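You operate a simulated robot arm through the tools that you are given. There is no shell and no other tool.

Carry out the task below with a simulated robot arm. There is one attempt and no reset: what you move stays moved.

## Task
Two letters stand in each other's slots. Swap them and file the third.
Fine: park the red-dot letter in the small rack first; each ends in the slot of its printed word, whatever its mark.

Only the result counts: the job must be done as asked and must still hold three seconds after the hand-in. Knocking over, shifting, dropping, spilling or breaking anything else fails it.

## Robot
A 6-joint arm with a two-finger parallel gripper, fixed in place. Base frame: the origin is on the floor under the middle of its stand, x ahead of it, y to its left, z up; the work surface is at about z = 85.5. Lengths are in cm, angles in rad, forces in N, time in s.
It reaches about 106.6 cm from its shoulder. Its first joint turns from -2.897 to 2.897 rad. Payload 3.91 kg.
Tool frame: the origin (TCP) lies between the finger pads and is the grasp point; the fingertips stand 3 cm ahead of it; z points along the fingers, y is the line along which they close. Largest opening 11 cm; finger width 2, thickness 1; the body of the gripper, 4.8 by 11.2 cm, starts 5.5 cm behind the TCP.
Orientation is told as [roll, pitch, yaw] about the base's x, y, z axes, in that order, counted from this pose: with the fingers straight down and closing along the base's y, the tool's x points along the base's -x, its y along +y and its z along -z.

## Interface
- The arm moves only by the tool jog_arm. Its argument "moves" is a list of rows, each a list of 7 numbers: the shift along the tool's x, y, z in units of 25 mm (1.0 is 25 mm), then the turn, a rotation vector about the tool's x, y, z in units of 5 degrees (1.0 is 5 degrees), then the finger opening in m, from 0 to 0.11. In form: [[dx, dy, dz, rx, ry, rz, grip], ...]. A call has 1 to 20 rows; each row shifts and turns the commanded pose from where the row before left it, along the tool's axes as they then stand. A call with a number of a shift or a turn outside -1 to 1 is refused whole. A row lasts 0.2 s, in which the tool goes at most 5 cm and 0.15 rad; a call with a longer step from one row to the next is refused whole, and so is a gripper value outside its range. A pose out of reach is approached as far as the arm can. The call stops where the force on the tool passes 40 N (or 10 N more than at its start, if that is more) or the arm is blocked; 0.2 s more then pass. The fingers move at their own pace (about 15.3 cm/s each) and stop on an object; they squeeze with about 40 N. The grip force told is the motor's: it shows also when the fingers shut on nothing. Time passes only in rows, and 0.2 s behind the last, so rows that do not move let the fingers close. It gives the time, the measured TCP pose, the force on the tool (base axes), the opening and the grip force at its end, in the units of the frame above (readings bear some noise), with the torque about the TCP (base axes, N m) and any sound that the robot's microphone picked up.
- Cameras (640 x 400 px; columns grow to the right, rows downward): "scene" is fixed at [5.03, -50.01, 148.56]; the picture's right is [0.62, -0.79, 0.00], its down [-0.24, -0.19, -0.95] and it looks along [0.75, 0.59, -0.31] (base axes); focal length 346 px, centre (320, 200). "wrist" rides on the gripper at [7.3, 1.7, -10.3] in the tool frame; the picture's right is [-0.23, 0.97, 0.00], its down [-0.76, -0.18, -0.62] and it looks along [-0.61, -0.14, 0.78] (tool axes); focal length 222 px, centre (320, 200). There is no depth. A picture from a camera that has moved, and an enlarged one, comes with that camera's place and axes in the base frame and with its lens.
- get_image(camera): a new picture of that camera. No time passes.
- zoom(camera, box): a new picture of the part [left, top, right, bottom] of that camera's present view, enlarged. No time passes.
- sign_off(): hands the job in; it is judged then, once.

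Nothing tells you positions but the pictures and the camera data. Unless the task says otherwise, let go and move clear before handing in.

The tools are called after ">>>" as name(argument=value, ...) on one line, values as JSON. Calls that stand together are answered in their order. jog_arm: Moves the arm, as the interface text tells. Its arguments: {"type":"object","properties":{"moves":{"type":"array","items":{"type":"array","items":{"type":"number"}}}},"required":["moves"]} The other tools are called the same way: get_image (camera) takes a picture; zoom (camera, box) takes an enlarged picture of a part of a camera's view; sign_off () hands the job in.

At the start:

```text
time_s: 0.0
position: [52.96, 10.07, 124.72]
tcp_rot: [0.0, 0.001, 0.0]
contact_force: [-1.2, -0.3, -0.9]
ft_torque: [0.0, -0.02, 0.0]
opening: 10.99
grip_force: 0.1
```

scene: 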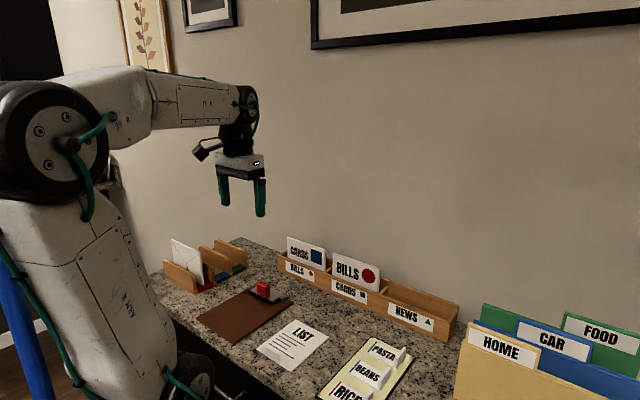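
wrist: 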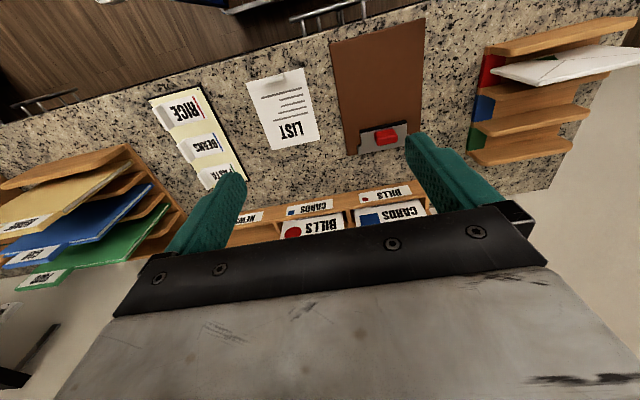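

I see a long rack with BILLS, CARDS and NEWS slots, two letters standing in it, and a small rack to the left holding a white envelope. I'll zoom in on these before moving.

>>> zoom(camera="scene", box=[260, 220, 480, 357])

>>> zoom(camera="scene", box=[140, 220, 300, 320])

>>> zoom(camera="wrist", box=[440, 10, 640, 180])

>>> zoom(camera="wrist", box=[200, 160, 460, 260])

```text
2.91 times, centred on (370, 288) of scene
camera zoom: at [5.03, -50.01, 148.56], right [0.62, -0.79, 0.0], down [-0.24, -0.19, -0.95], along [0.75, 0.59, -0.31], focal length 1008 px, centre (174, -58)
```

zoom: 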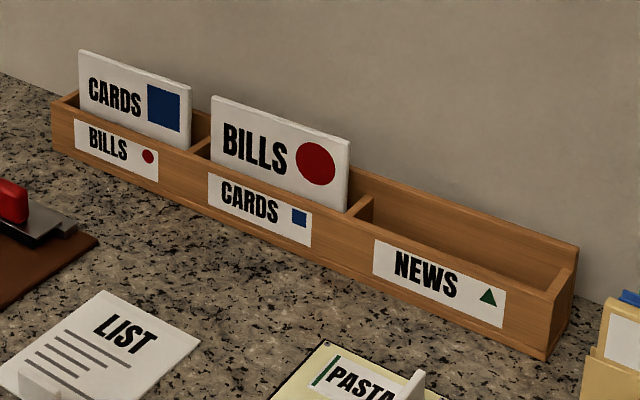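

```text
4.00 times, centred on (220, 270) of scene
camera zoom: at [5.03, -50.01, 148.56], right [0.62, -0.79, 0.0], down [-0.24, -0.19, -0.95], along [0.75, 0.59, -0.31], focal length 1386 px, centre (720, -80)
```

zoom: 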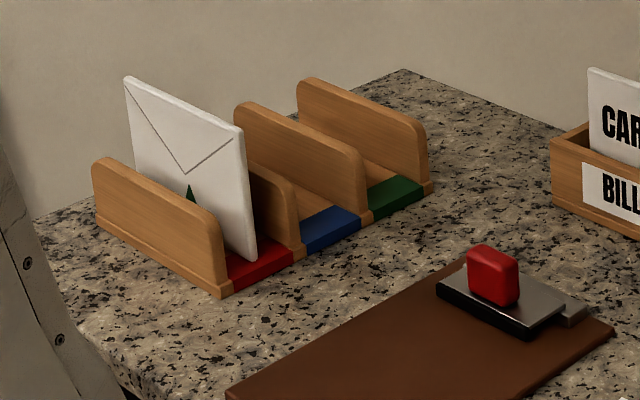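

```text
2.35 times, centred on (540, 95) of wrist
camera zoom: at [45.84, 11.77, 134.92], right [0.23, 0.97, 0.0], down [0.76, -0.18, 0.62], along [0.61, -0.14, -0.78], focal length 523 px, centre (-198, 447)
```

zoom: 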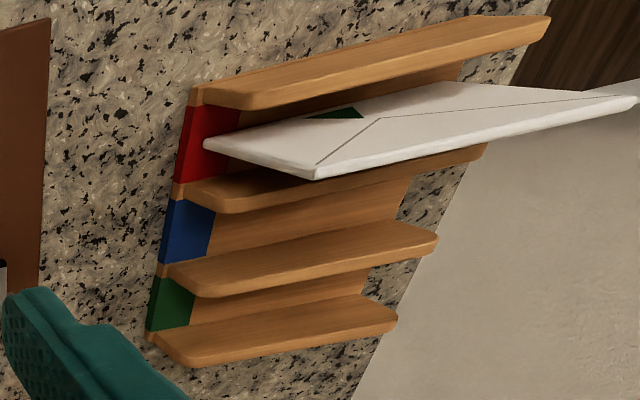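

```text
2.46 times, centred on (330, 210) of wrist
camera zoom: at [45.84, 11.77, 134.92], right [0.23, 0.97, 0.0], down [0.76, -0.18, 0.62], along [0.61, -0.14, -0.78], focal length 547 px, centre (295, 175)
```

zoom: 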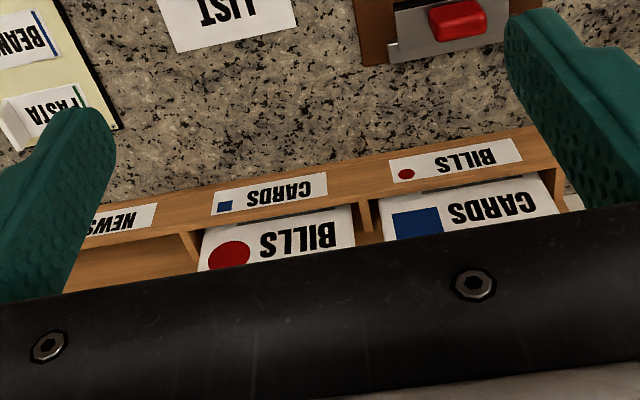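

The long rack stands at about x 84–91, with CARDS (blue square) in the BILLS slot at y≈20 and BILLS (red dot) in the CARDS slot at y≈0. The third envelope is in the small rack's red slot, near x 60, y 51. Next I'll check the wall clearance, then turn the gripper so its fingers close along x.

>>> zoom(camera="scene", box=[0, 220, 280, 395])

>>> zoom(camera="scene", box=[440, 220, 640, 345])

>>> jog_arm(moves=[[0, 0, 0, 0, 0, 1, 0.11], [0, 0, 0, 0, 0, 1, 0.11], [0, 0, 0, 0, 0, 1, 0.11], [0, 0, 0, 0, 0, 1, 0.11], [0, 0, 0, 0, 0, 1, 0.11], [0, 0, 0, 0, 0, 1, 0.11], [0, 0, 0, 0, 0, 1, 0.11], [0, 0, 0, 0, 0, 1, 0.11], [0, 0, 0, 0, 0, 1, 0.11], [0, 0, 0, 0, 0, 1, 0.11], [0, 0, 0, 0, 0, 1, 0.11], [0, 0, 0, 0, 0, 1, 0.11], [0, 0, 0, 0, 0, 1, 0.11], [0, 0, 0, 0, 0, 1, 0.11], [0, 0, 0, 0, 0, 1, 0.11], [0, 0, 0, 0, 0, 1, 0.11], [0, 0, 0, 0, 0, 1, 0.11], [0, 0, 0, 0, 0, 1, 0.11]])

```text
2.29 times, centred on (140, 308) of scene
camera zoom: at [5.03, -50.01, 148.56], right [0.62, -0.79, 0.0], down [-0.24, -0.19, -0.95], along [0.75, 0.59, -0.31], focal length 792 px, centre (731, -46)
```

zoom: 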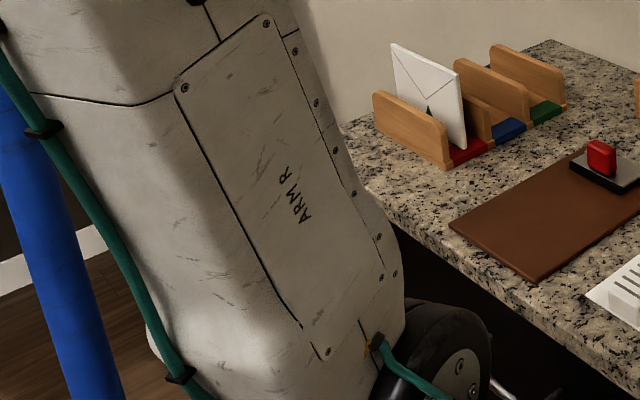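

```text
3.20 times, centred on (540, 282) of scene
camera zoom: at [5.03, -50.01, 148.56], right [0.62, -0.79, 0.0], down [-0.24, -0.19, -0.95], along [0.75, 0.59, -0.31], focal length 1109 px, centre (-384, -64)
```

zoom: 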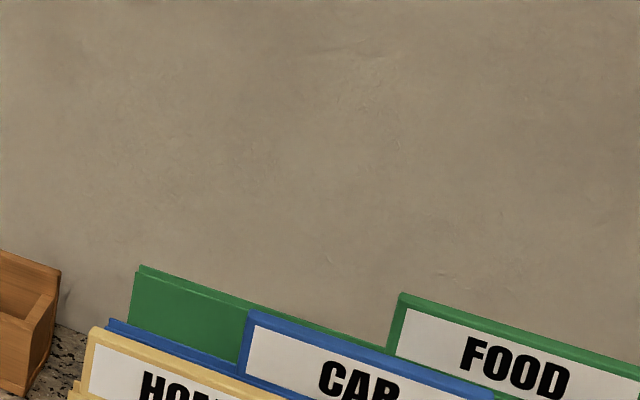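

```text
time_s: 3.8
position: [52.89, 10.11, 124.7]
tcp_rot: [0.002, 0.001, -1.572]
contact_force: [0.3, -0.6, -0.6]
ft_torque: [0.01, -0.01, 0.01]
opening: 10.99
grip_force: 0.1
```

The gripper is now turned with its fingers closing along x and the camera looking toward −y. I'll take a picture here before going closer.

>>> get_image(camera="wrist")

>>> get_image(camera="scene")

```text
taken
camera wrist: at [54.78, 17.32, 134.95], right [0.97, -0.23, 0.0], down [-0.18, -0.76, 0.62], along [-0.14, -0.61, -0.78], focal length 222 px, centre (320, 200)
```

wrist: 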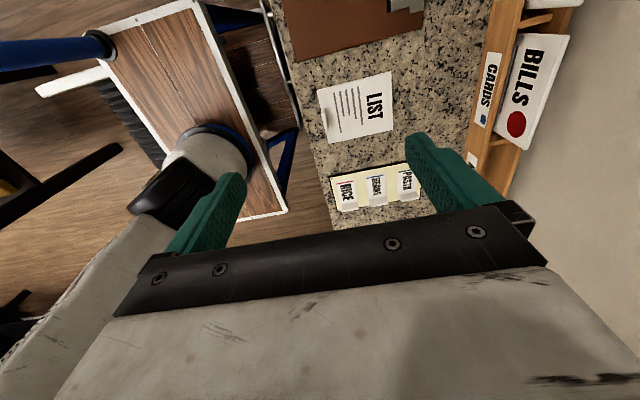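

```text
taken
```

scene: 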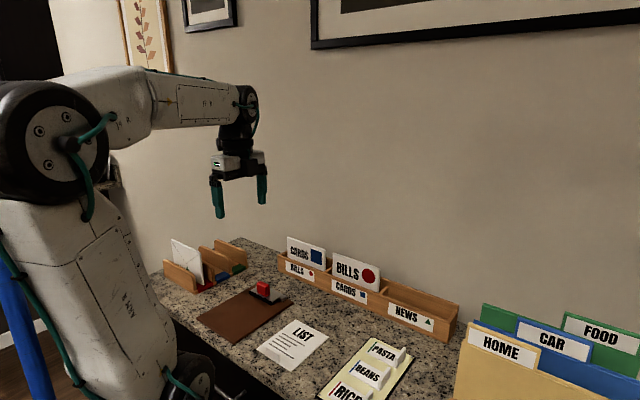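

I'll move ahead and above the long rack so the wrist camera looks down along its length.

>>> jog_arm(moves=[[0.72, 1, 0.35, 0, 0, 0, 0.11], [0.72, 1, 0.35, 0, 0, 0, 0.11], [0.72, 1, 0.35, 0, 0, 0, 0.11], [0.72, 1, 0.35, 0, 0, 0, 0.11], [0.72, 1, 0.35, 0, 0, 0, 0.11], [0.72, 1, 0.35, 0, 0, 0, 0.11], [0.72, 1, 0.35, 0, 0, 0, 0.11], [0.72, 1, 0.35, 0, 0, 0, 0.11], [0.72, 1, 0.35, 0, 0, 0, 0.11], [0.72, 1, 0.35, 0, 0, 0, 0.11]])

>>> get_image(camera="wrist")

```text
time_s: 6.0
position: [78.06, 28.05, 116.12]
tcp_rot: [0.003, -0.001, -1.57]
contact_force: [0.3, 0.1, 0.3]
ft_torque: [0.02, 0.0, 0.02]
opening: 11.0
grip_force: 0.1
```

```text
taken
camera wrist: at [79.84, 35.3, 126.21], right [0.97, -0.23, 0.0], down [-0.18, -0.76, 0.62], along [-0.14, -0.61, -0.78], focal length 222 px, centre (320, 200)
```

wrist: 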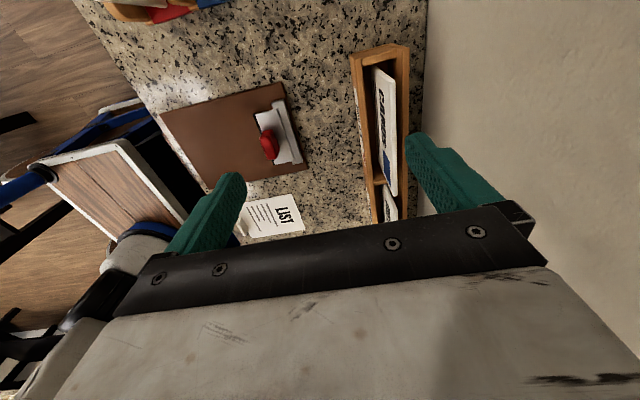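

>>> zoom(camera="wrist", box=[310, 20, 470, 230])

```text
1.90 times, centred on (390, 125) of wrist
camera zoom: at [79.84, 35.3, 126.21], right [0.97, -0.23, 0.0], down [-0.18, -0.76, 0.62], along [-0.14, -0.61, -0.78], focal length 423 px, centre (187, 343)
```

zoom: 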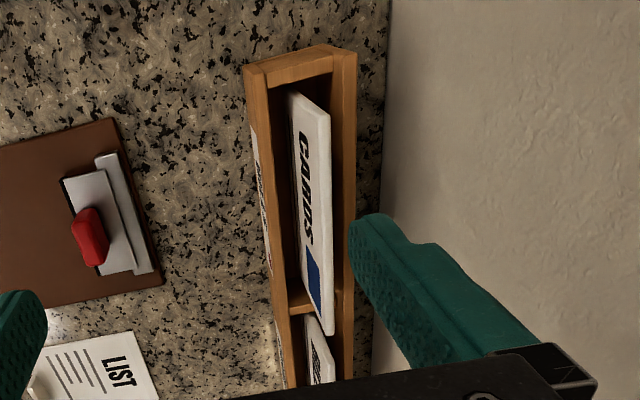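

>>> zoom(camera="wrist", box=[340, 35, 430, 125])

>>> zoom(camera="wrist", box=[340, 135, 430, 225])

```text
4.44 times, centred on (385, 80) of wrist
camera zoom: at [79.84, 35.3, 126.21], right [0.97, -0.23, 0.0], down [-0.18, -0.76, 0.62], along [-0.14, -0.61, -0.78], focal length 987 px, centre (31, 733)
```

zoom: 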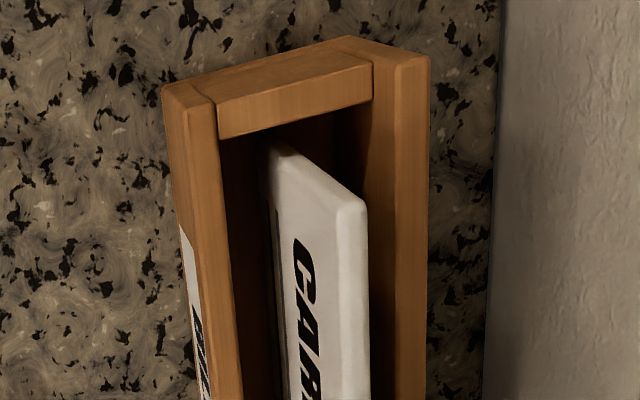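

```text
4.44 times, centred on (385, 180) of wrist
camera zoom: at [79.84, 35.3, 126.21], right [0.97, -0.23, 0.0], down [-0.18, -0.76, 0.62], along [-0.14, -0.61, -0.78], focal length 987 px, centre (31, 289)
```

zoom: 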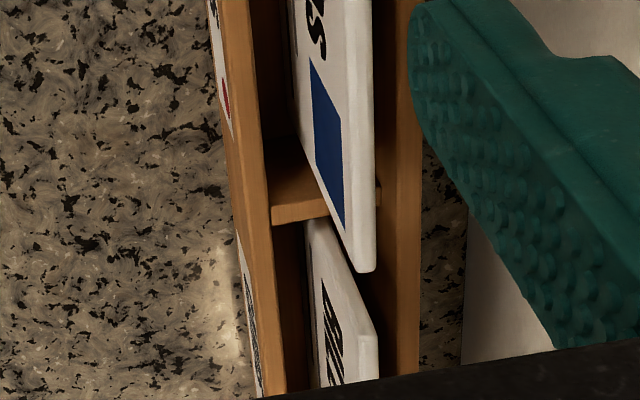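

The wall is at about x 94.5. Rack slots run x 84.3–88.6, and letters are upright at x≈86.5 with tops near z 98. I'll hover over the BILLS (red-dot) letter with partly closed fingers and check alignment.

>>> jog_arm(moves=[[-0.918, 0.281, 0.1, 0, 0, 0, 0.06], [-0.918, 0.281, 0.1, 0, 0, 0, 0.06], [-0.918, 0.281, 0.1, 0, 0, 0, 0.06], [-0.918, 0.281, 0.1, 0, 0, 0, 0.06], [-0.918, 0.281, 0.1, 0, 0, 0, 0.06], [-0.918, 0.281, 0.1, 0, 0, 0, 0.06], [-0.918, 0.281, 0.1, 0, 0, 0, 0.06], [-0.918, 0.281, 0.1, 0, 0, 0, 0.06], [-0.918, 0.281, 0.2, 0, 0, 0, 0.06], [-0.918, 0.281, 0.4, 0, 0, 0, 0.06], [-0.918, 0.281, 0.5, 0, 0, 0, 0.06], [-0.918, 0.281, 0.5, 0, 0, 0, 0.06]])

>>> get_image(camera="wrist")

>>> get_image(camera="scene")

```text
time_s: 8.6
position: [86.5, 0.51, 110.08]
tcp_rot: [0.001, -0.001, -1.57]
contact_force: [-0.2, 0.5, -0.2]
ft_torque: [-0.02, 0.01, -0.01]
opening: 6.0
grip_force: 0.0
```

```text
taken
camera wrist: at [88.26, 7.78, 120.22], right [0.97, -0.23, 0.0], down [-0.18, -0.76, 0.62], along [-0.14, -0.61, -0.78], focal length 222 px, centre (320, 200)
```

wrist: 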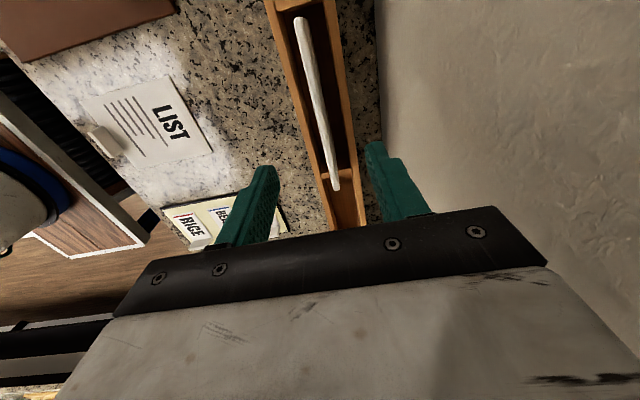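

```text
taken
```

scene: 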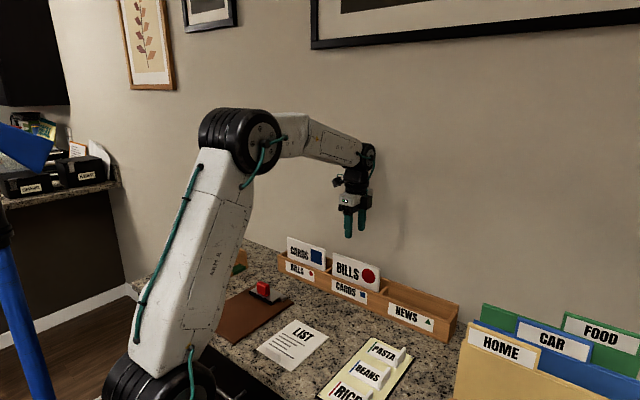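

>>> zoom(camera="wrist", box=[250, 0, 390, 230])

```text
1.74 times, centred on (320, 115) of wrist
camera zoom: at [88.26, 7.78, 120.22], right [0.97, -0.23, 0.0], down [-0.18, -0.76, 0.62], along [-0.14, -0.61, -0.78], focal length 386 px, centre (320, 348)
```

zoom: 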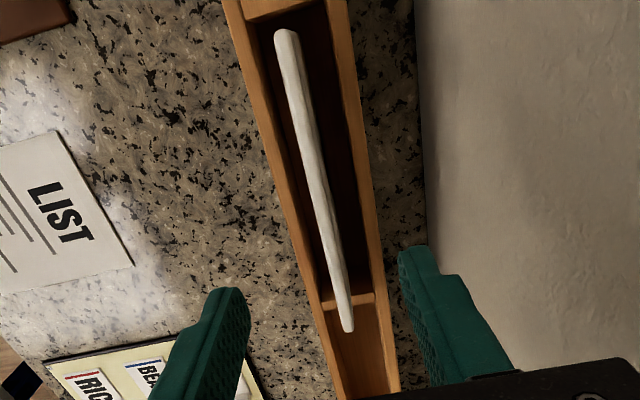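

The BILLS letter is centred at about (86.6, 0.0), with its top near z 98.2. I'll shift slightly, descend with a 4 cm opening, and keep the fingertips just above the rack walls.

>>> jog_arm(moves=[[-0.2, 0.03, 0.5, 0, 0, 0, 0.04], [0, 0, 0.8, 0, 0, 0, 0.04], [0, 0, 0.8, 0, 0, 0, 0.04], [0, 0, 0.8, 0, 0, 0, 0.04], [0, 0, 0.7, 0, 0, 0, 0.04], [0, 0, 0.5, 0, 0, 0, 0.04], [0, 0, 0.4, 0, 0, 0, 0.04]])

>>> get_image(camera="wrist")

>>> zoom(camera="scene", box=[260, 200, 480, 338])

```text
time_s: 10.2
position: [86.4, 0.17, 98.7]
tcp_rot: [0.001, 0.0, -1.571]
contact_force: [0.0, -0.1, 0.1]
ft_torque: [0.02, -0.01, 0.02]
opening: 4.01
grip_force: 0.0
```

```text
taken
camera wrist: at [88.29, 7.4, 108.89], right [0.97, -0.23, 0.0], down [-0.18, -0.76, 0.62], along [-0.14, -0.61, -0.78], focal length 222 px, centre (320, 200)
```

wrist: 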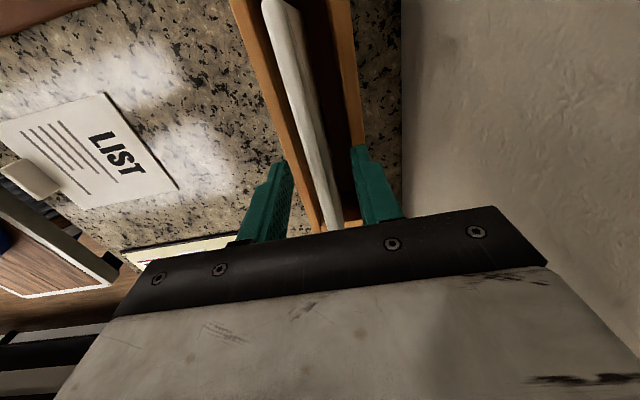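

```text
2.90 times, centred on (370, 269) of scene
camera zoom: at [5.03, -50.01, 148.56], right [0.62, -0.79, 0.0], down [-0.24, -0.19, -0.95], along [0.75, 0.59, -0.31], focal length 1004 px, centre (175, 0)
```

zoom: 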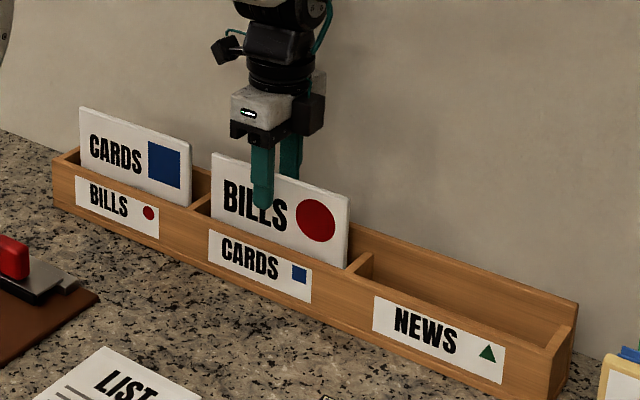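

Fingers straddle the letter cleanly. I'll go down 1.6 cm more and close.

>>> jog_arm(moves=[[-0.06, 0, 0.34, 0, 0, 0, 0.04], [0, 0, 0.3, 0, 0, 0, 0.04], [0, 0, 0, 0, 0, 0, 0.03], [0, 0, 0, 0, 0, 0, 0.02], [0, 0, 0, 0, 0, 0, 0.01], [0, 0, 0, 0, 0, 0, 0.0], [0, 0, 0, 0, 0, 0, 0.0], [0, 0, 0, 0, 0, 0, 0.0]])

>>> zoom(camera="scene", box=[260, 200, 480, 338])

>>> get_image(camera="wrist")

```text
time_s: 12.0
position: [86.54, -0.2, 97.07]
tcp_rot: [0.001, 0.001, -1.571]
contact_force: [-0.4, -0.5, -0.1]
ft_torque: [0.05, 0.01, -0.01]
opening: 0.68
grip_force: 40.1
```

```text
2.90 times, centred on (370, 269) of scene
camera zoom: at [5.03, -50.01, 148.56], right [0.62, -0.79, 0.0], down [-0.24, -0.19, -0.95], along [0.75, 0.59, -0.31], focal length 1004 px, centre (175, 0)
```

zoom: 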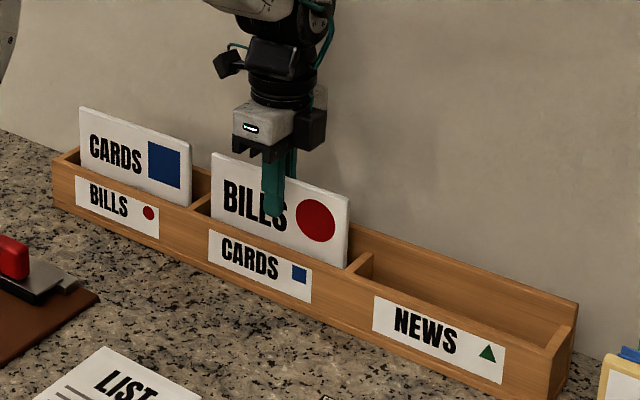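

```text
taken
camera wrist: at [88.34, 7.14, 107.3], right [0.97, -0.23, 0.0], down [-0.18, -0.76, 0.62], along [-0.14, -0.61, -0.78], focal length 222 px, centre (320, 200)
```

wrist: 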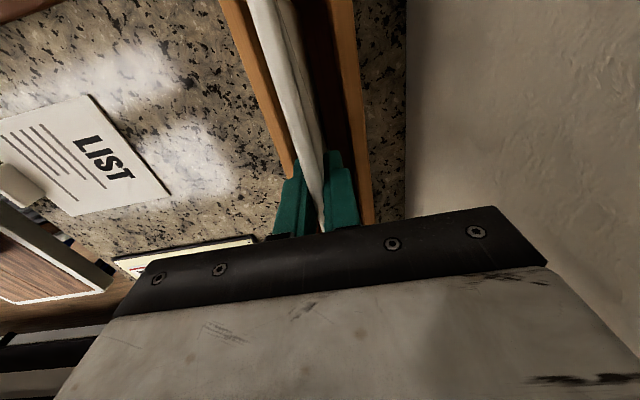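

The letter is gripped (opening 0.68 cm). I'll lift straight up.

>>> jog_arm(moves=[[0, 0, -0.2, 0, 0, 0, 0.0], [0, 0, -0.4, 0, 0, 0, 0.0], [0, 0, -0.6, 0, 0, 0, 0.0], [0, 0, -0.8, 0, 0, 0, 0.0], [0, 0, -0.8, 0, 0, 0, 0.0], [0, 0, -0.8, 0, 0, 0, 0.0], [0, 0, -0.8, 0, 0, 0, 0.0], [0, 0, -0.8, 0, 0, 0, 0.0], [0, 0, -0.8, 0, 0, 0, 0.0], [0, 0, -0.6, 0, 0, 0, 0.0], [0, 0, -0.4, 0, 0, 0, 0.0], [0, 0, 0, 0, 0, 0, 0.0]])

>>> get_image(camera="scene")

>>> get_image(camera="wrist")

```text
time_s: 14.6
position: [86.47, -0.03, 114.57]
tcp_rot: [0.0, -0.001, -1.573]
contact_force: [0.7, 1.0, 0.9]
ft_torque: [0.03, 0.01, 0.01]
opening: 0.71
grip_force: 39.9
```

```text
taken
```

scene: 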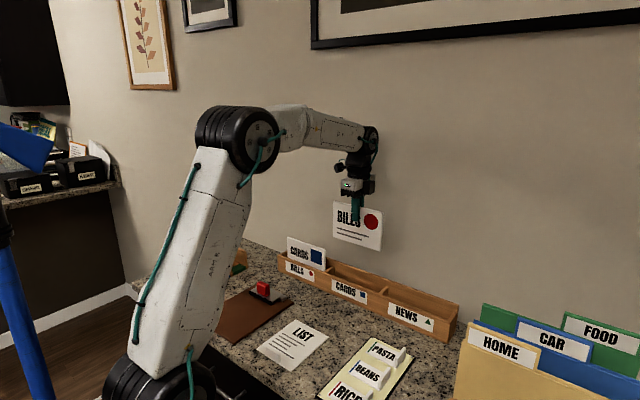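

```text
taken
camera wrist: at [88.3, 7.17, 124.76], right [0.97, -0.23, 0.0], down [-0.18, -0.76, 0.62], along [-0.14, -0.61, -0.78], focal length 222 px, centre (320, 200)
```

wrist: 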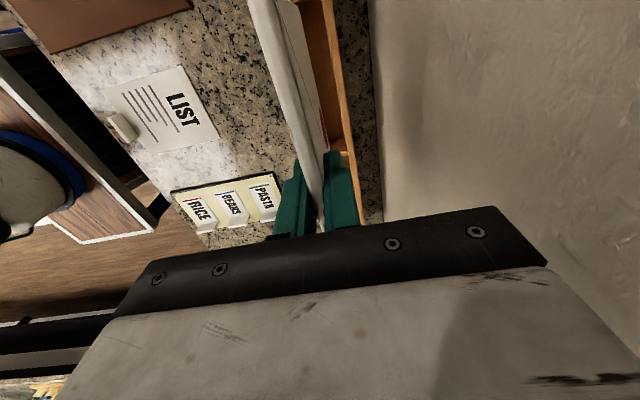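

The letter hangs clear, its bottom at about z 104. The small rack's green slot spans x 71.5–76.9, y 40–59, and is free, so I'll carry the letter above it and look.

>>> jog_arm(moves=[[0.3, -0.2, -0.1, 0, 0, 0, 0], [0.7, -0.3, -0.1, 0, 0, 0, 0], [1, -0.3, -0.1, 0, 0, 0, 0], [1, -0.3, -0.1, 0, 0, 0, 0], [1, -0.3, -0.1, 0, 0, 0, 0], [1, -0.3, -0.1, 0, 0, 0, 0], [1, -0.3, -0.1, 0, 0, 0, 0], [1, -0.3, -0.1, 0, 0, 0, 0], [1, -0.3, -0.1, 0, 0, 0, 0], [1, -0.3, -0.1, 0, 0, 0, 0], [1, -0.3, -0.1, 0, 0, 0, 0], [1, -0.3, -0.1, 0, 0, 0, 0], [1, -0.3, -0.1, 0, 0, 0, 0], [1, -0.3, 0, 0, 0, 0, 0], [1, -0.3, 0, 0, 0, 0, 0], [1, -0.3, 0, 0, 0, 0, 0], [1, -0.2, 0, 0, 0, 0, 0], [1, -0.1, 0, 0, 0, 0, 0], [0.7, 0, 0, 0, 0, 0, 0], [0.4, 0, 0, 0, 0, 0, 0]])

>>> get_image(camera="wrist")

>>> get_image(camera="scene")

```text
time_s: 18.8
position: [73.87, 45.12, 117.8]
tcp_rot: [0.0, 0.0, -1.57]
contact_force: [-0.3, 0.1, -0.7]
ft_torque: [0.04, -0.04, 0.02]
opening: 0.71
grip_force: 40.6
```

```text
taken
camera wrist: at [75.76, 52.39, 128.0], right [0.97, -0.23, 0.0], down [-0.18, -0.76, 0.62], along [-0.14, -0.61, -0.78], focal length 222 px, centre (320, 200)
```

wrist: 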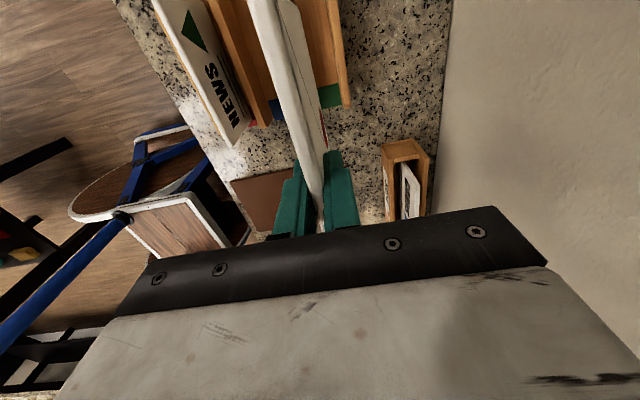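

```text
taken
```

scene: 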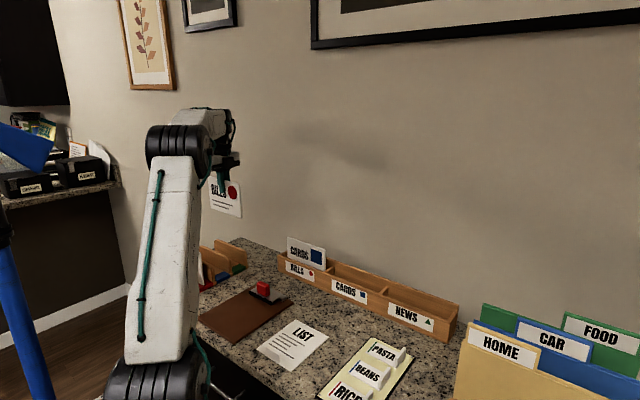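

The third letter reads NEWS with a green triangle. I'll zoom in to align with the green slot.

>>> zoom(camera="wrist", box=[140, 0, 380, 150])

```text
2.67 times, centred on (260, 75) of wrist
camera zoom: at [75.76, 52.39, 128.0], right [0.97, -0.23, 0.0], down [-0.18, -0.76, 0.62], along [-0.14, -0.61, -0.78], focal length 592 px, centre (480, 533)
```

zoom: 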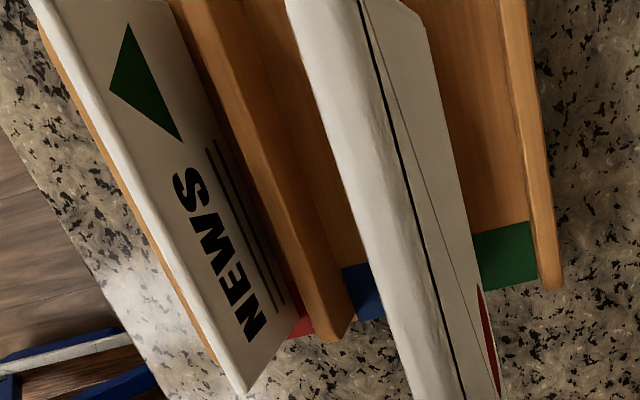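

Green slot centre works out to x≈74.2, y≈50. I'll shift over it and descend partway.

>>> jog_arm(moves=[[0.5, 0.1, 0, 0, 0, 0, 0], [0.8, 0, 0, 0, 0, 0, 0], [0.5, 0, 0, 0, 0, 0, 0], [0.12, 0, 0.2, 0, 0, 0, 0], [0, 0, 0.5, 0, 0, 0, 0], [0, 0, 0.8, 0, 0, 0, 0], [0, 0, 0.8, 0, 0, 0, 0], [0, 0, 0.7, 0, 0, 0, 0], [0, 0, 0.5, 0, 0, 0, 0], [0, 0, 0.2, 0, 0, 0, 0]])

>>> get_image(camera="wrist")

>>> zoom(camera="scene", box=[140, 150, 300, 320])

```text
time_s: 21.0
position: [74.26, 49.92, 108.66]
tcp_rot: [0.0, -0.002, -1.571]
contact_force: [-0.2, -0.2, -0.2]
ft_torque: [-0.02, 0.0, -0.01]
opening: 0.71
grip_force: 40.0
```

```text
taken
camera wrist: at [76.07, 57.22, 118.83], right [0.97, -0.23, 0.0], down [-0.18, -0.76, 0.62], along [-0.14, -0.61, -0.78], focal length 222 px, centre (320, 200)
```

wrist: 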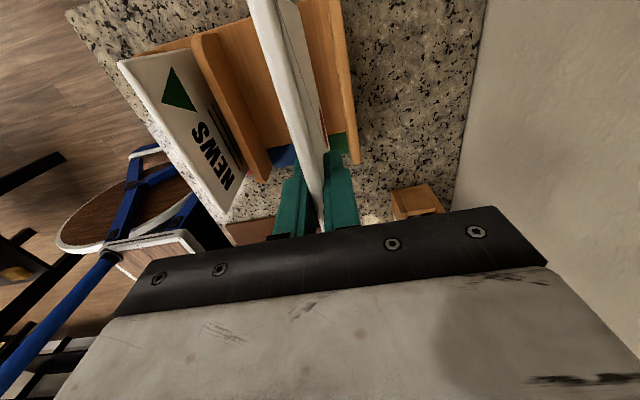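

```text
2.35 times, centred on (220, 235) of scene
camera zoom: at [5.03, -50.01, 148.56], right [0.62, -0.79, 0.0], down [-0.24, -0.19, -0.95], along [0.75, 0.59, -0.31], focal length 815 px, centre (555, 118)
```

zoom: 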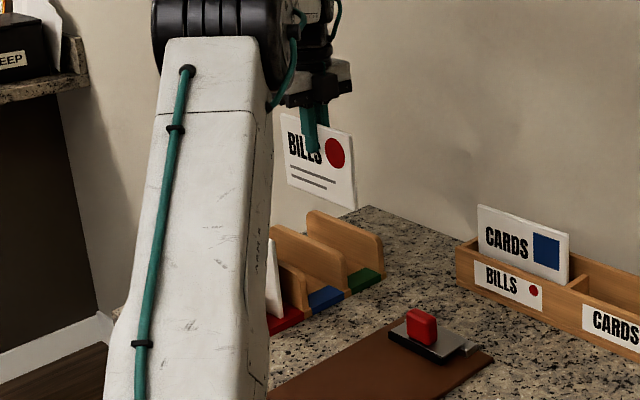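

>>> jog_arm(moves=[[0, 0, 0.4, 0, 0, 0, 0], [0, 0, 0.6, 0, 0, 0, 0], [0, 0, 0.6, 0, 0, 0, 0], [0, 0, 0.4, 0, 0, 0, 0], [0, 0, 0.4, 0, 0, 0, 0], [0, 0, 0.4, 0, 0, 0, 0], [0, 0, 0.4, 0, 0, 0, 0], [0, 0, 0.3, 0, 0, 0, 0], [0, 0, 0.2, 0, 0, 0, 0]])

>>> get_image(camera="wrist")

>>> zoom(camera="scene", box=[180, 180, 300, 320])

```text
time_s: 23.0
position: [74.24, 49.86, 99.28]
tcp_rot: [-0.001, 0.001, -1.572]
contact_force: [1.2, 0.1, -0.2]
ft_torque: [0.03, 0.01, 0.0]
opening: 0.69
grip_force: 40.0
```

```text
taken
camera wrist: at [76.04, 57.18, 109.51], right [0.97, -0.23, 0.0], down [-0.18, -0.76, 0.62], along [-0.14, -0.61, -0.78], focal length 222 px, centre (320, 200)
```

wrist: 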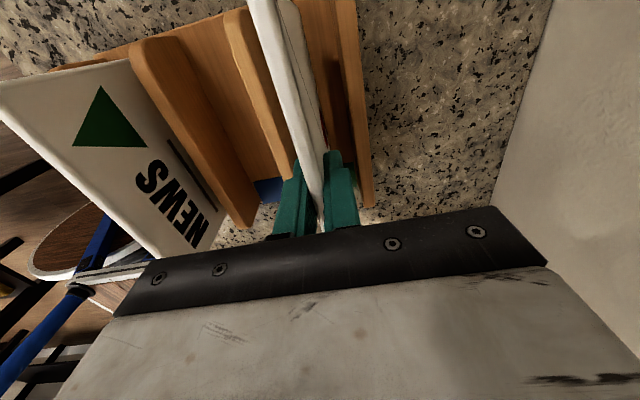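

```text
2.86 times, centred on (240, 250) of scene
camera zoom: at [5.03, -50.01, 148.56], right [0.62, -0.79, 0.0], down [-0.24, -0.19, -0.95], along [0.75, 0.59, -0.31], focal length 990 px, centre (549, 57)
```

zoom: 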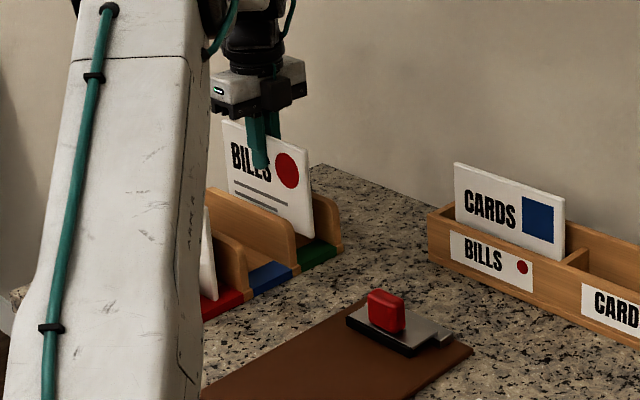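

>>> jog_arm(moves=[[0, 0, 0.2, 0, 0, 0, 0], [0, 0, 0.2, 0, 0, 0, 0], [0, 0, 0.15, 0, 0, 0, 0], [0, 0, 0.08, 0, 0, 0, 0], [0, 0, 0, 0, 0, 0, 0]])

>>> zoom(camera="scene", box=[200, 200, 260, 290])

```text
time_s: 24.2
position: [74.29, 49.94, 97.81]
tcp_rot: [0.0, 0.0, -1.571]
contact_force: [-0.7, 0.8, -0.3]
ft_torque: [-0.01, -0.02, -0.01]
opening: 0.69
grip_force: 40.0
```

```text
4.44 times, centred on (230, 245) of scene
camera zoom: at [5.03, -50.01, 148.56], right [0.62, -0.79, 0.0], down [-0.24, -0.19, -0.95], along [0.75, 0.59, -0.31], focal length 1540 px, centre (720, 0)
```

zoom: 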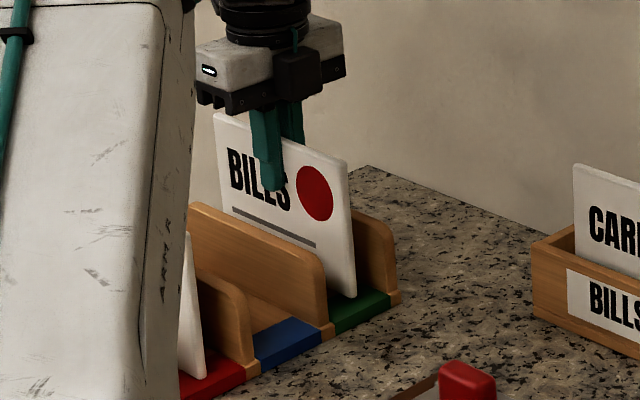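

Nearly at the slot floor. I'll step down slowly until contact force shows.

>>> jog_arm(moves=[[0, 0, 0.08, 0, 0, 0, 0], [0, 0, 0.08, 0, 0, 0, 0], [0, 0, 0, 0, 0, 0, 0]])

>>> zoom(camera="scene", box=[200, 200, 260, 290])

```text
time_s: 25.0
position: [74.15, 49.94, 97.33]
tcp_rot: [0.0, -0.001, -1.572]
contact_force: [-0.2, 0.2, -0.3]
ft_torque: [0.02, -0.02, -0.01]
opening: 0.7
grip_force: 39.7
```

```text
4.44 times, centred on (230, 245) of scene
camera zoom: at [5.03, -50.01, 148.56], right [0.62, -0.79, 0.0], down [-0.24, -0.19, -0.95], along [0.75, 0.59, -0.31], focal length 1540 px, centre (720, 0)
```

zoom: 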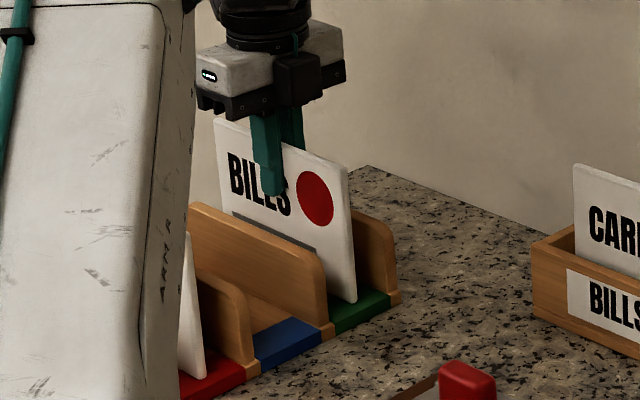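

>>> jog_arm(moves=[[0, 0, 0.06, 0, 0, 0, 0], [0, 0, 0.06, 0, 0, 0, 0], [0, 0, 0, 0, 0, 0, 0]])

```text
time_s: 25.8
position: [74.19, 50.04, 97.26]
tcp_rot: [0.003, 0.004, -1.57]
contact_force: [0.4, -1.4, 23.7]
ft_torque: [-0.78, -0.08, -0.01]
opening: 0.69
grip_force: 39.7
```

Contact at z≈97.25: the letter is on the slot floor. I'll ease off the pressure and then open gently.

>>> jog_arm(moves=[[0, 0, -0.06, 0, 0, 0, 0], [0, 0, -0.03, 0, 0, 0, 0], [0, 0, 0, 0, 0, 0, 0]])

```text
time_s: 26.6
position: [74.18, 50.03, 97.35]
tcp_rot: [0.001, 0.0, -1.572]
contact_force: [3.4, 4.1, 11.0]
ft_torque: [0.91, -0.27, -0.1]
opening: 0.68
grip_force: 40.1
```

>>> jog_arm(moves=[[0, 0, -0.03, 0, 0, 0, 0], [0, 0, 0, 0, 0, 0, 0]])

>>> zoom(camera="scene", box=[200, 200, 260, 290])

>>> zoom(camera="wrist", box=[130, 0, 400, 240])

```text
time_s: 27.2
position: [74.21, 49.68, 97.25]
tcp_rot: [0.0, -0.002, -1.572]
contact_force: [0.7, 0.9, 1.7]
ft_torque: [0.23, -0.09, -0.06]
opening: 0.73
grip_force: 40.0
```

```text
4.44 times, centred on (230, 245) of scene
camera zoom: at [5.03, -50.01, 148.56], right [0.62, -0.79, 0.0], down [-0.24, -0.19, -0.95], along [0.75, 0.59, -0.31], focal length 1540 px, centre (720, 0)
```

zoom: 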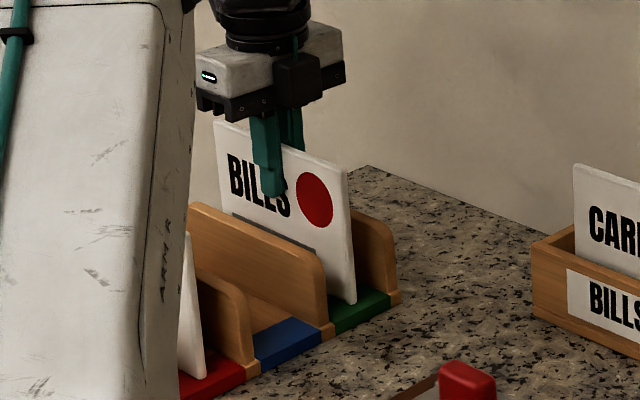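

```text
1.67 times, centred on (265, 120) of wrist
camera zoom: at [75.97, 57.19, 107.48], right [0.97, -0.23, 0.0], down [-0.18, -0.76, 0.62], along [-0.14, -0.61, -0.78], focal length 370 px, centre (412, 333)
```

zoom: 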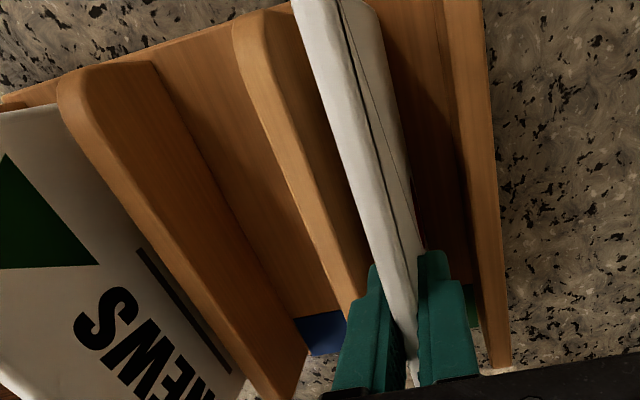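

Force is near zero and the letter stands in the slot. I'll release gradually.

>>> jog_arm(moves=[[0, 0, 0, 0, 0, 0, 0.01], [0, 0, 0, 0, 0, 0, 0.015], [0, 0, 0, 0, 0, 0, 0.025], [0, 0, 0, 0, 0, 0, 0.03], [0, 0, 0, 0, 0, 0, 0.03]])

>>> zoom(camera="scene", box=[200, 200, 260, 290])

>>> zoom(camera="wrist", box=[130, 0, 400, 240])

```text
time_s: 28.4
position: [74.17, 49.89, 97.32]
tcp_rot: [0.002, -0.002, -1.57]
contact_force: [0.5, 0.0, -0.5]
ft_torque: [-0.01, -0.01, -0.01]
opening: 3.01
grip_force: 0.0
```

```text
4.44 times, centred on (230, 245) of scene
camera zoom: at [5.03, -50.01, 148.56], right [0.62, -0.79, 0.0], down [-0.24, -0.19, -0.95], along [0.75, 0.59, -0.31], focal length 1540 px, centre (720, 0)
```

zoom: 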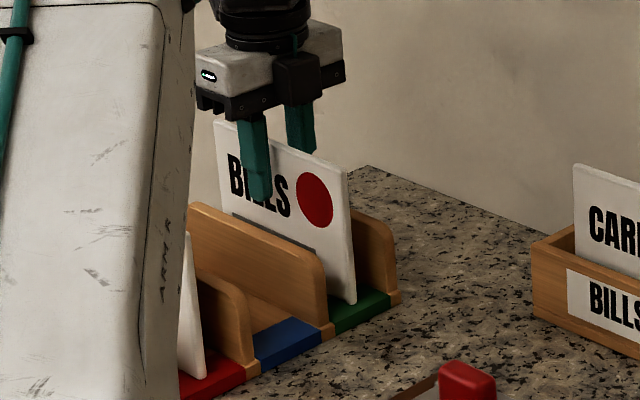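

```text
1.67 times, centred on (265, 120) of wrist
camera zoom: at [75.99, 57.22, 107.58], right [0.97, -0.23, 0.0], down [-0.18, -0.76, 0.62], along [-0.14, -0.61, -0.78], focal length 370 px, centre (412, 333)
```

zoom: 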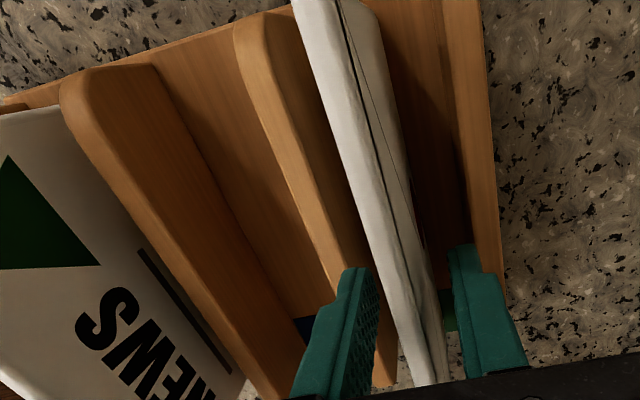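

The red-dot letter stands by itself in the green slot. I'll raise clear and go to the CARDS letter at about (86.5, 20).

>>> jog_arm(moves=[[0, 0, -0.3, 0, 0, 0, 0.035], [0, 0, -0.6, 0, 0, 0, 0.04], [0, 0, -1, 0, 0, 0, 0.04], [0, 0, -1, 0, 0, 0, 0.04], [0, 0, -1, 0, 0, 0, 0.04], [0, 0, -1, 0, 0, 0, 0.04], [0, 0, -0.6, 0, 0, 0, 0.04], [-0.4, 0.2, -0.3, 0, 0, 0, 0.04], [-0.9, 0.4, 0, 0, 0, 0, 0.04], [-0.9, 0.4, 0, 0, 0, 0, 0.04], [-0.9, 0.4, 0, 0, 0, 0, 0.04], [-1, 0.4, 0, 0, 0, 0, 0.04], [-1, 0.4, 0, 0, 0, 0, 0.04], [-1, 0.4, 0, 0, 0, 0, 0.04], [-1, 0.4, 0, 0, 0, 0, 0.04], [-1, 0.4, 0, 0, 0, 0, 0.04], [-1, 0.4, 0, 0, 0, 0, 0.04], [-1, 0.4, 0.2, 0, 0, 0, 0.04], [-1, 0.4, 0.2, 0, 0, 0, 0.04], [-0.6, 0.2, 0.2, 0, 0, 0, 0.04]])

>>> get_image(camera="wrist")

>>> get_image(camera="scene")

```text
time_s: 32.6
position: [86.09, 20.65, 110.32]
tcp_rot: [0.001, 0.001, -1.571]
contact_force: [0.7, 1.4, -1.1]
ft_torque: [-0.02, 0.01, 0.03]
opening: 3.98
grip_force: 0.1
```

```text
taken
camera wrist: at [87.95, 27.93, 120.57], right [0.97, -0.23, 0.0], down [-0.18, -0.76, 0.62], along [-0.14, -0.61, -0.78], focal length 222 px, centre (320, 200)
```

wrist: 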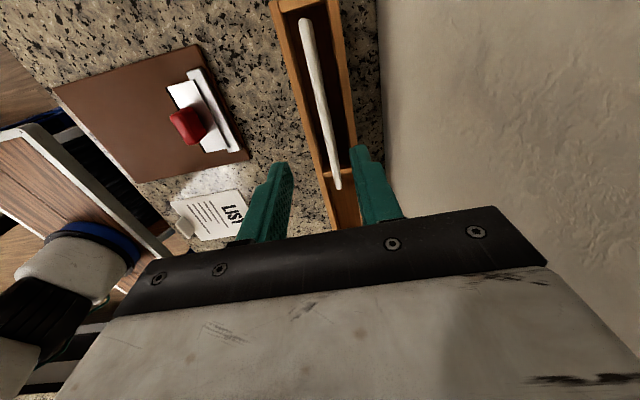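

```text
taken
```

scene: 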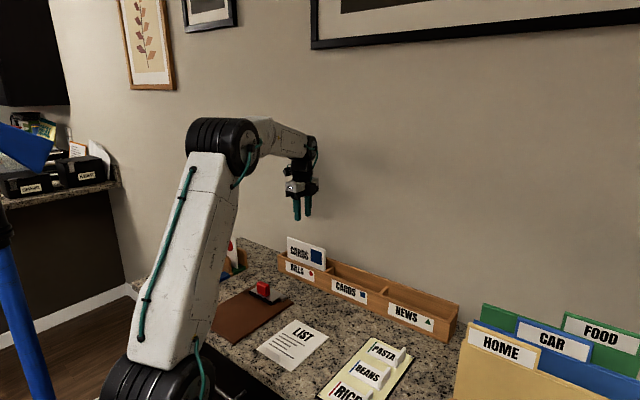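

>>> zoom(camera="wrist", box=[260, 0, 400, 230])

```text
1.74 times, centred on (330, 115) of wrist
camera zoom: at [87.95, 27.93, 120.57], right [0.97, -0.23, 0.0], down [-0.18, -0.76, 0.62], along [-0.14, -0.61, -0.78], focal length 386 px, centre (303, 348)
```

zoom: 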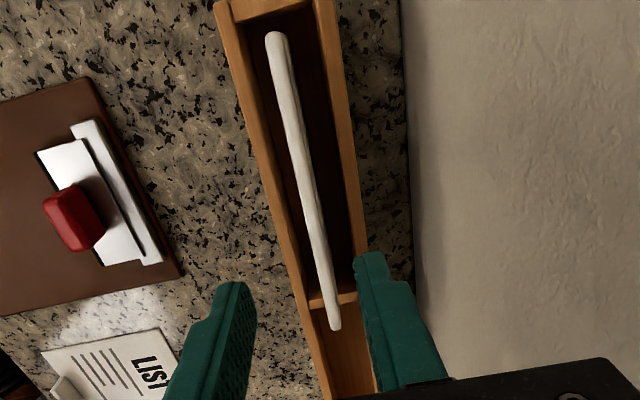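

The CARDS letter is centred at about (86.6, 20.0). I'll align, descend and grip it.

>>> jog_arm(moves=[[-0.26, 0.18, 0.2, 0, 0, 0, 0.04], [0, 0, 0.6, 0, 0, 0, 0.04], [0, 0, 0.9, 0, 0, 0, 0.04], [0, 0, 0.9, 0, 0, 0, 0.04], [0, 0, 0.8, 0, 0, 0, 0.04], [0, 0, 0.6, 0, 0, 0, 0.04], [0, 0, 0.4, 0, 0, 0, 0.04], [0, 0, 0.2, 0, 0, 0, 0.04], [0, 0, 0, 0, 0, 0, 0.04]])

>>> zoom(camera="wrist", box=[220, 60, 420, 240])

>>> zoom(camera="scene", box=[260, 200, 480, 338])

```text
time_s: 34.6
position: [86.65, 19.97, 98.91]
tcp_rot: [0.001, 0.001, -1.571]
contact_force: [-0.1, -0.2, 0.2]
ft_torque: [-0.02, 0.0, -0.03]
opening: 3.97
grip_force: 0.1
```

```text
2.22 times, centred on (320, 150) of wrist
camera zoom: at [88.49, 27.31, 109.06], right [0.97, -0.23, 0.0], down [-0.18, -0.76, 0.62], along [-0.14, -0.61, -0.78], focal length 494 px, centre (320, 311)
```

zoom: 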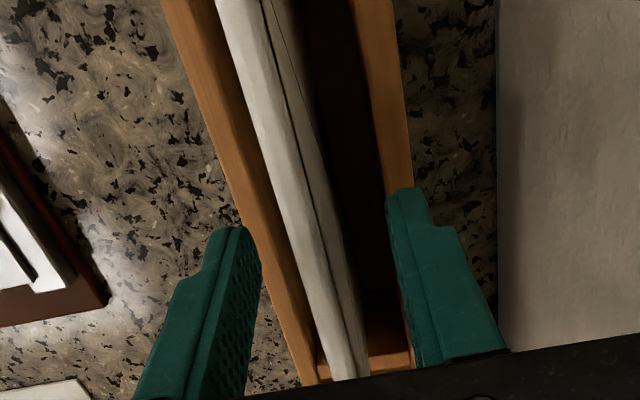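

```text
2.90 times, centred on (370, 269) of scene
camera zoom: at [5.03, -50.01, 148.56], right [0.62, -0.79, 0.0], down [-0.24, -0.19, -0.95], along [0.75, 0.59, -0.31], focal length 1004 px, centre (175, 0)
```

zoom: 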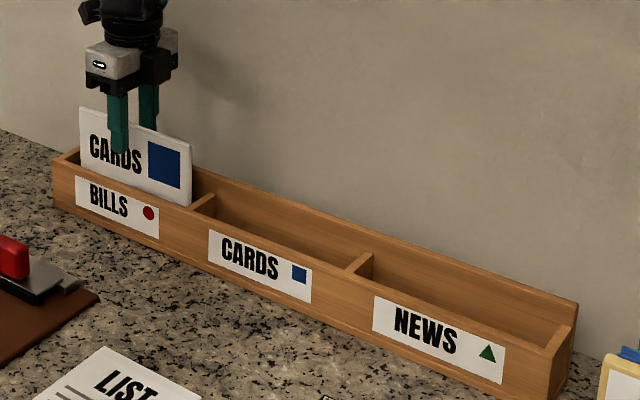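

>>> jog_arm(moves=[[0, 0, 0.4, 0, 0, 0, 0.04], [0, 0, 0.32, 0, 0, 0, 0.04], [0, 0, 0, 0, 0, 0, 0.03], [0, 0, 0, 0, 0, 0, 0.02], [0, 0, 0, 0, 0, 0, 0.01], [0, 0, 0, 0, 0, 0, 0.0], [0, 0, 0, 0, 0, 0, 0.0], [0, 0, 0, 0, 0, 0, 0.0]])

```text
time_s: 36.4
position: [86.58, 19.98, 97.01]
tcp_rot: [0.001, 0.0, -1.57]
contact_force: [0.4, 0.7, -0.3]
ft_torque: [0.0, 0.02, 0.0]
opening: 0.72
grip_force: 40.6
```

Gripped. Lift straight up, then shift 20 cm to the CARDS slot.

>>> jog_arm(moves=[[0, 0, -0.2, 0, 0, 0, 0.0], [0, 0, -0.4, 0, 0, 0, 0.0], [0, 0, -0.6, 0, 0, 0, 0.0], [0, 0, -0.8, 0, 0, 0, 0.0], [0, 0, -0.8, 0, 0, 0, 0.0], [0, 0, -0.8, 0, 0, 0, 0.0], [0, 0, -0.6, 0, 0, 0, 0.0], [0, 0, -0.4, 0, 0, 0, 0.0], [-0.4, 0, 0, 0, 0, 0, 0.0], [-0.8, 0, 0, 0, 0, 0, 0.0], [-1, 0, 0, 0, 0, 0, 0.0], [-1, 0, 0, 0, 0, 0, 0.0], [-1, 0, 0, 0, 0, 0, 0.0], [-1, 0, 0, 0, 0, 0, 0.0], [-1, 0, 0, 0, 0, 0, 0.0], [-0.9, 0, 0, 0, 0, 0, 0.0], [-0.6, 0, 0, 0, 0, 0, 0.0], [-0.3, 0, 0, 0, 0, 0, 0.0], [0, 0, 0, 0, 0, 0, 0.0]])

>>> zoom(camera="scene", box=[260, 170, 480, 338])

>>> get_image(camera="wrist")

```text
time_s: 40.4
position: [86.54, -0.04, 108.64]
tcp_rot: [0.001, 0.0, -1.571]
contact_force: [-0.4, -0.2, -0.1]
ft_torque: [0.01, 0.0, 0.0]
opening: 0.7
grip_force: 39.8
```

```text
2.38 times, centred on (370, 254) of scene
camera zoom: at [5.03, -50.01, 148.56], right [0.62, -0.79, 0.0], down [-0.24, -0.19, -0.95], along [0.75, 0.59, -0.31], focal length 825 px, centre (201, 71)
```

zoom: 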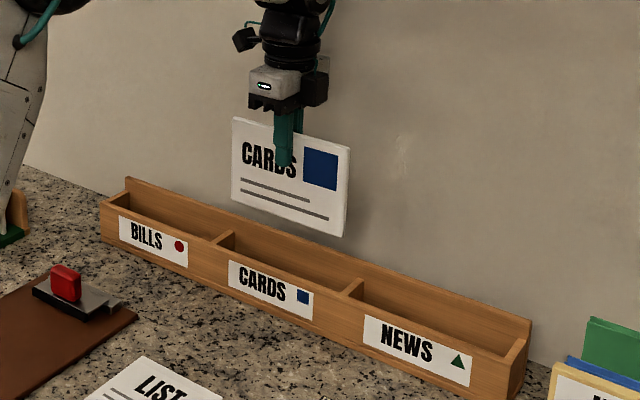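

```text
taken
camera wrist: at [88.4, 7.35, 118.8], right [0.97, -0.23, 0.0], down [-0.18, -0.76, 0.62], along [-0.14, -0.61, -0.78], focal length 222 px, centre (320, 200)
```

wrist: 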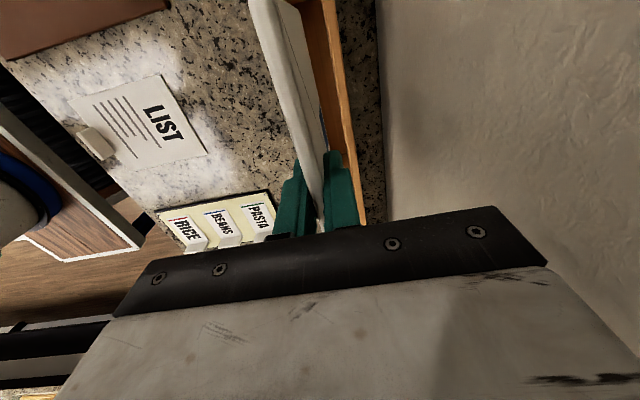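

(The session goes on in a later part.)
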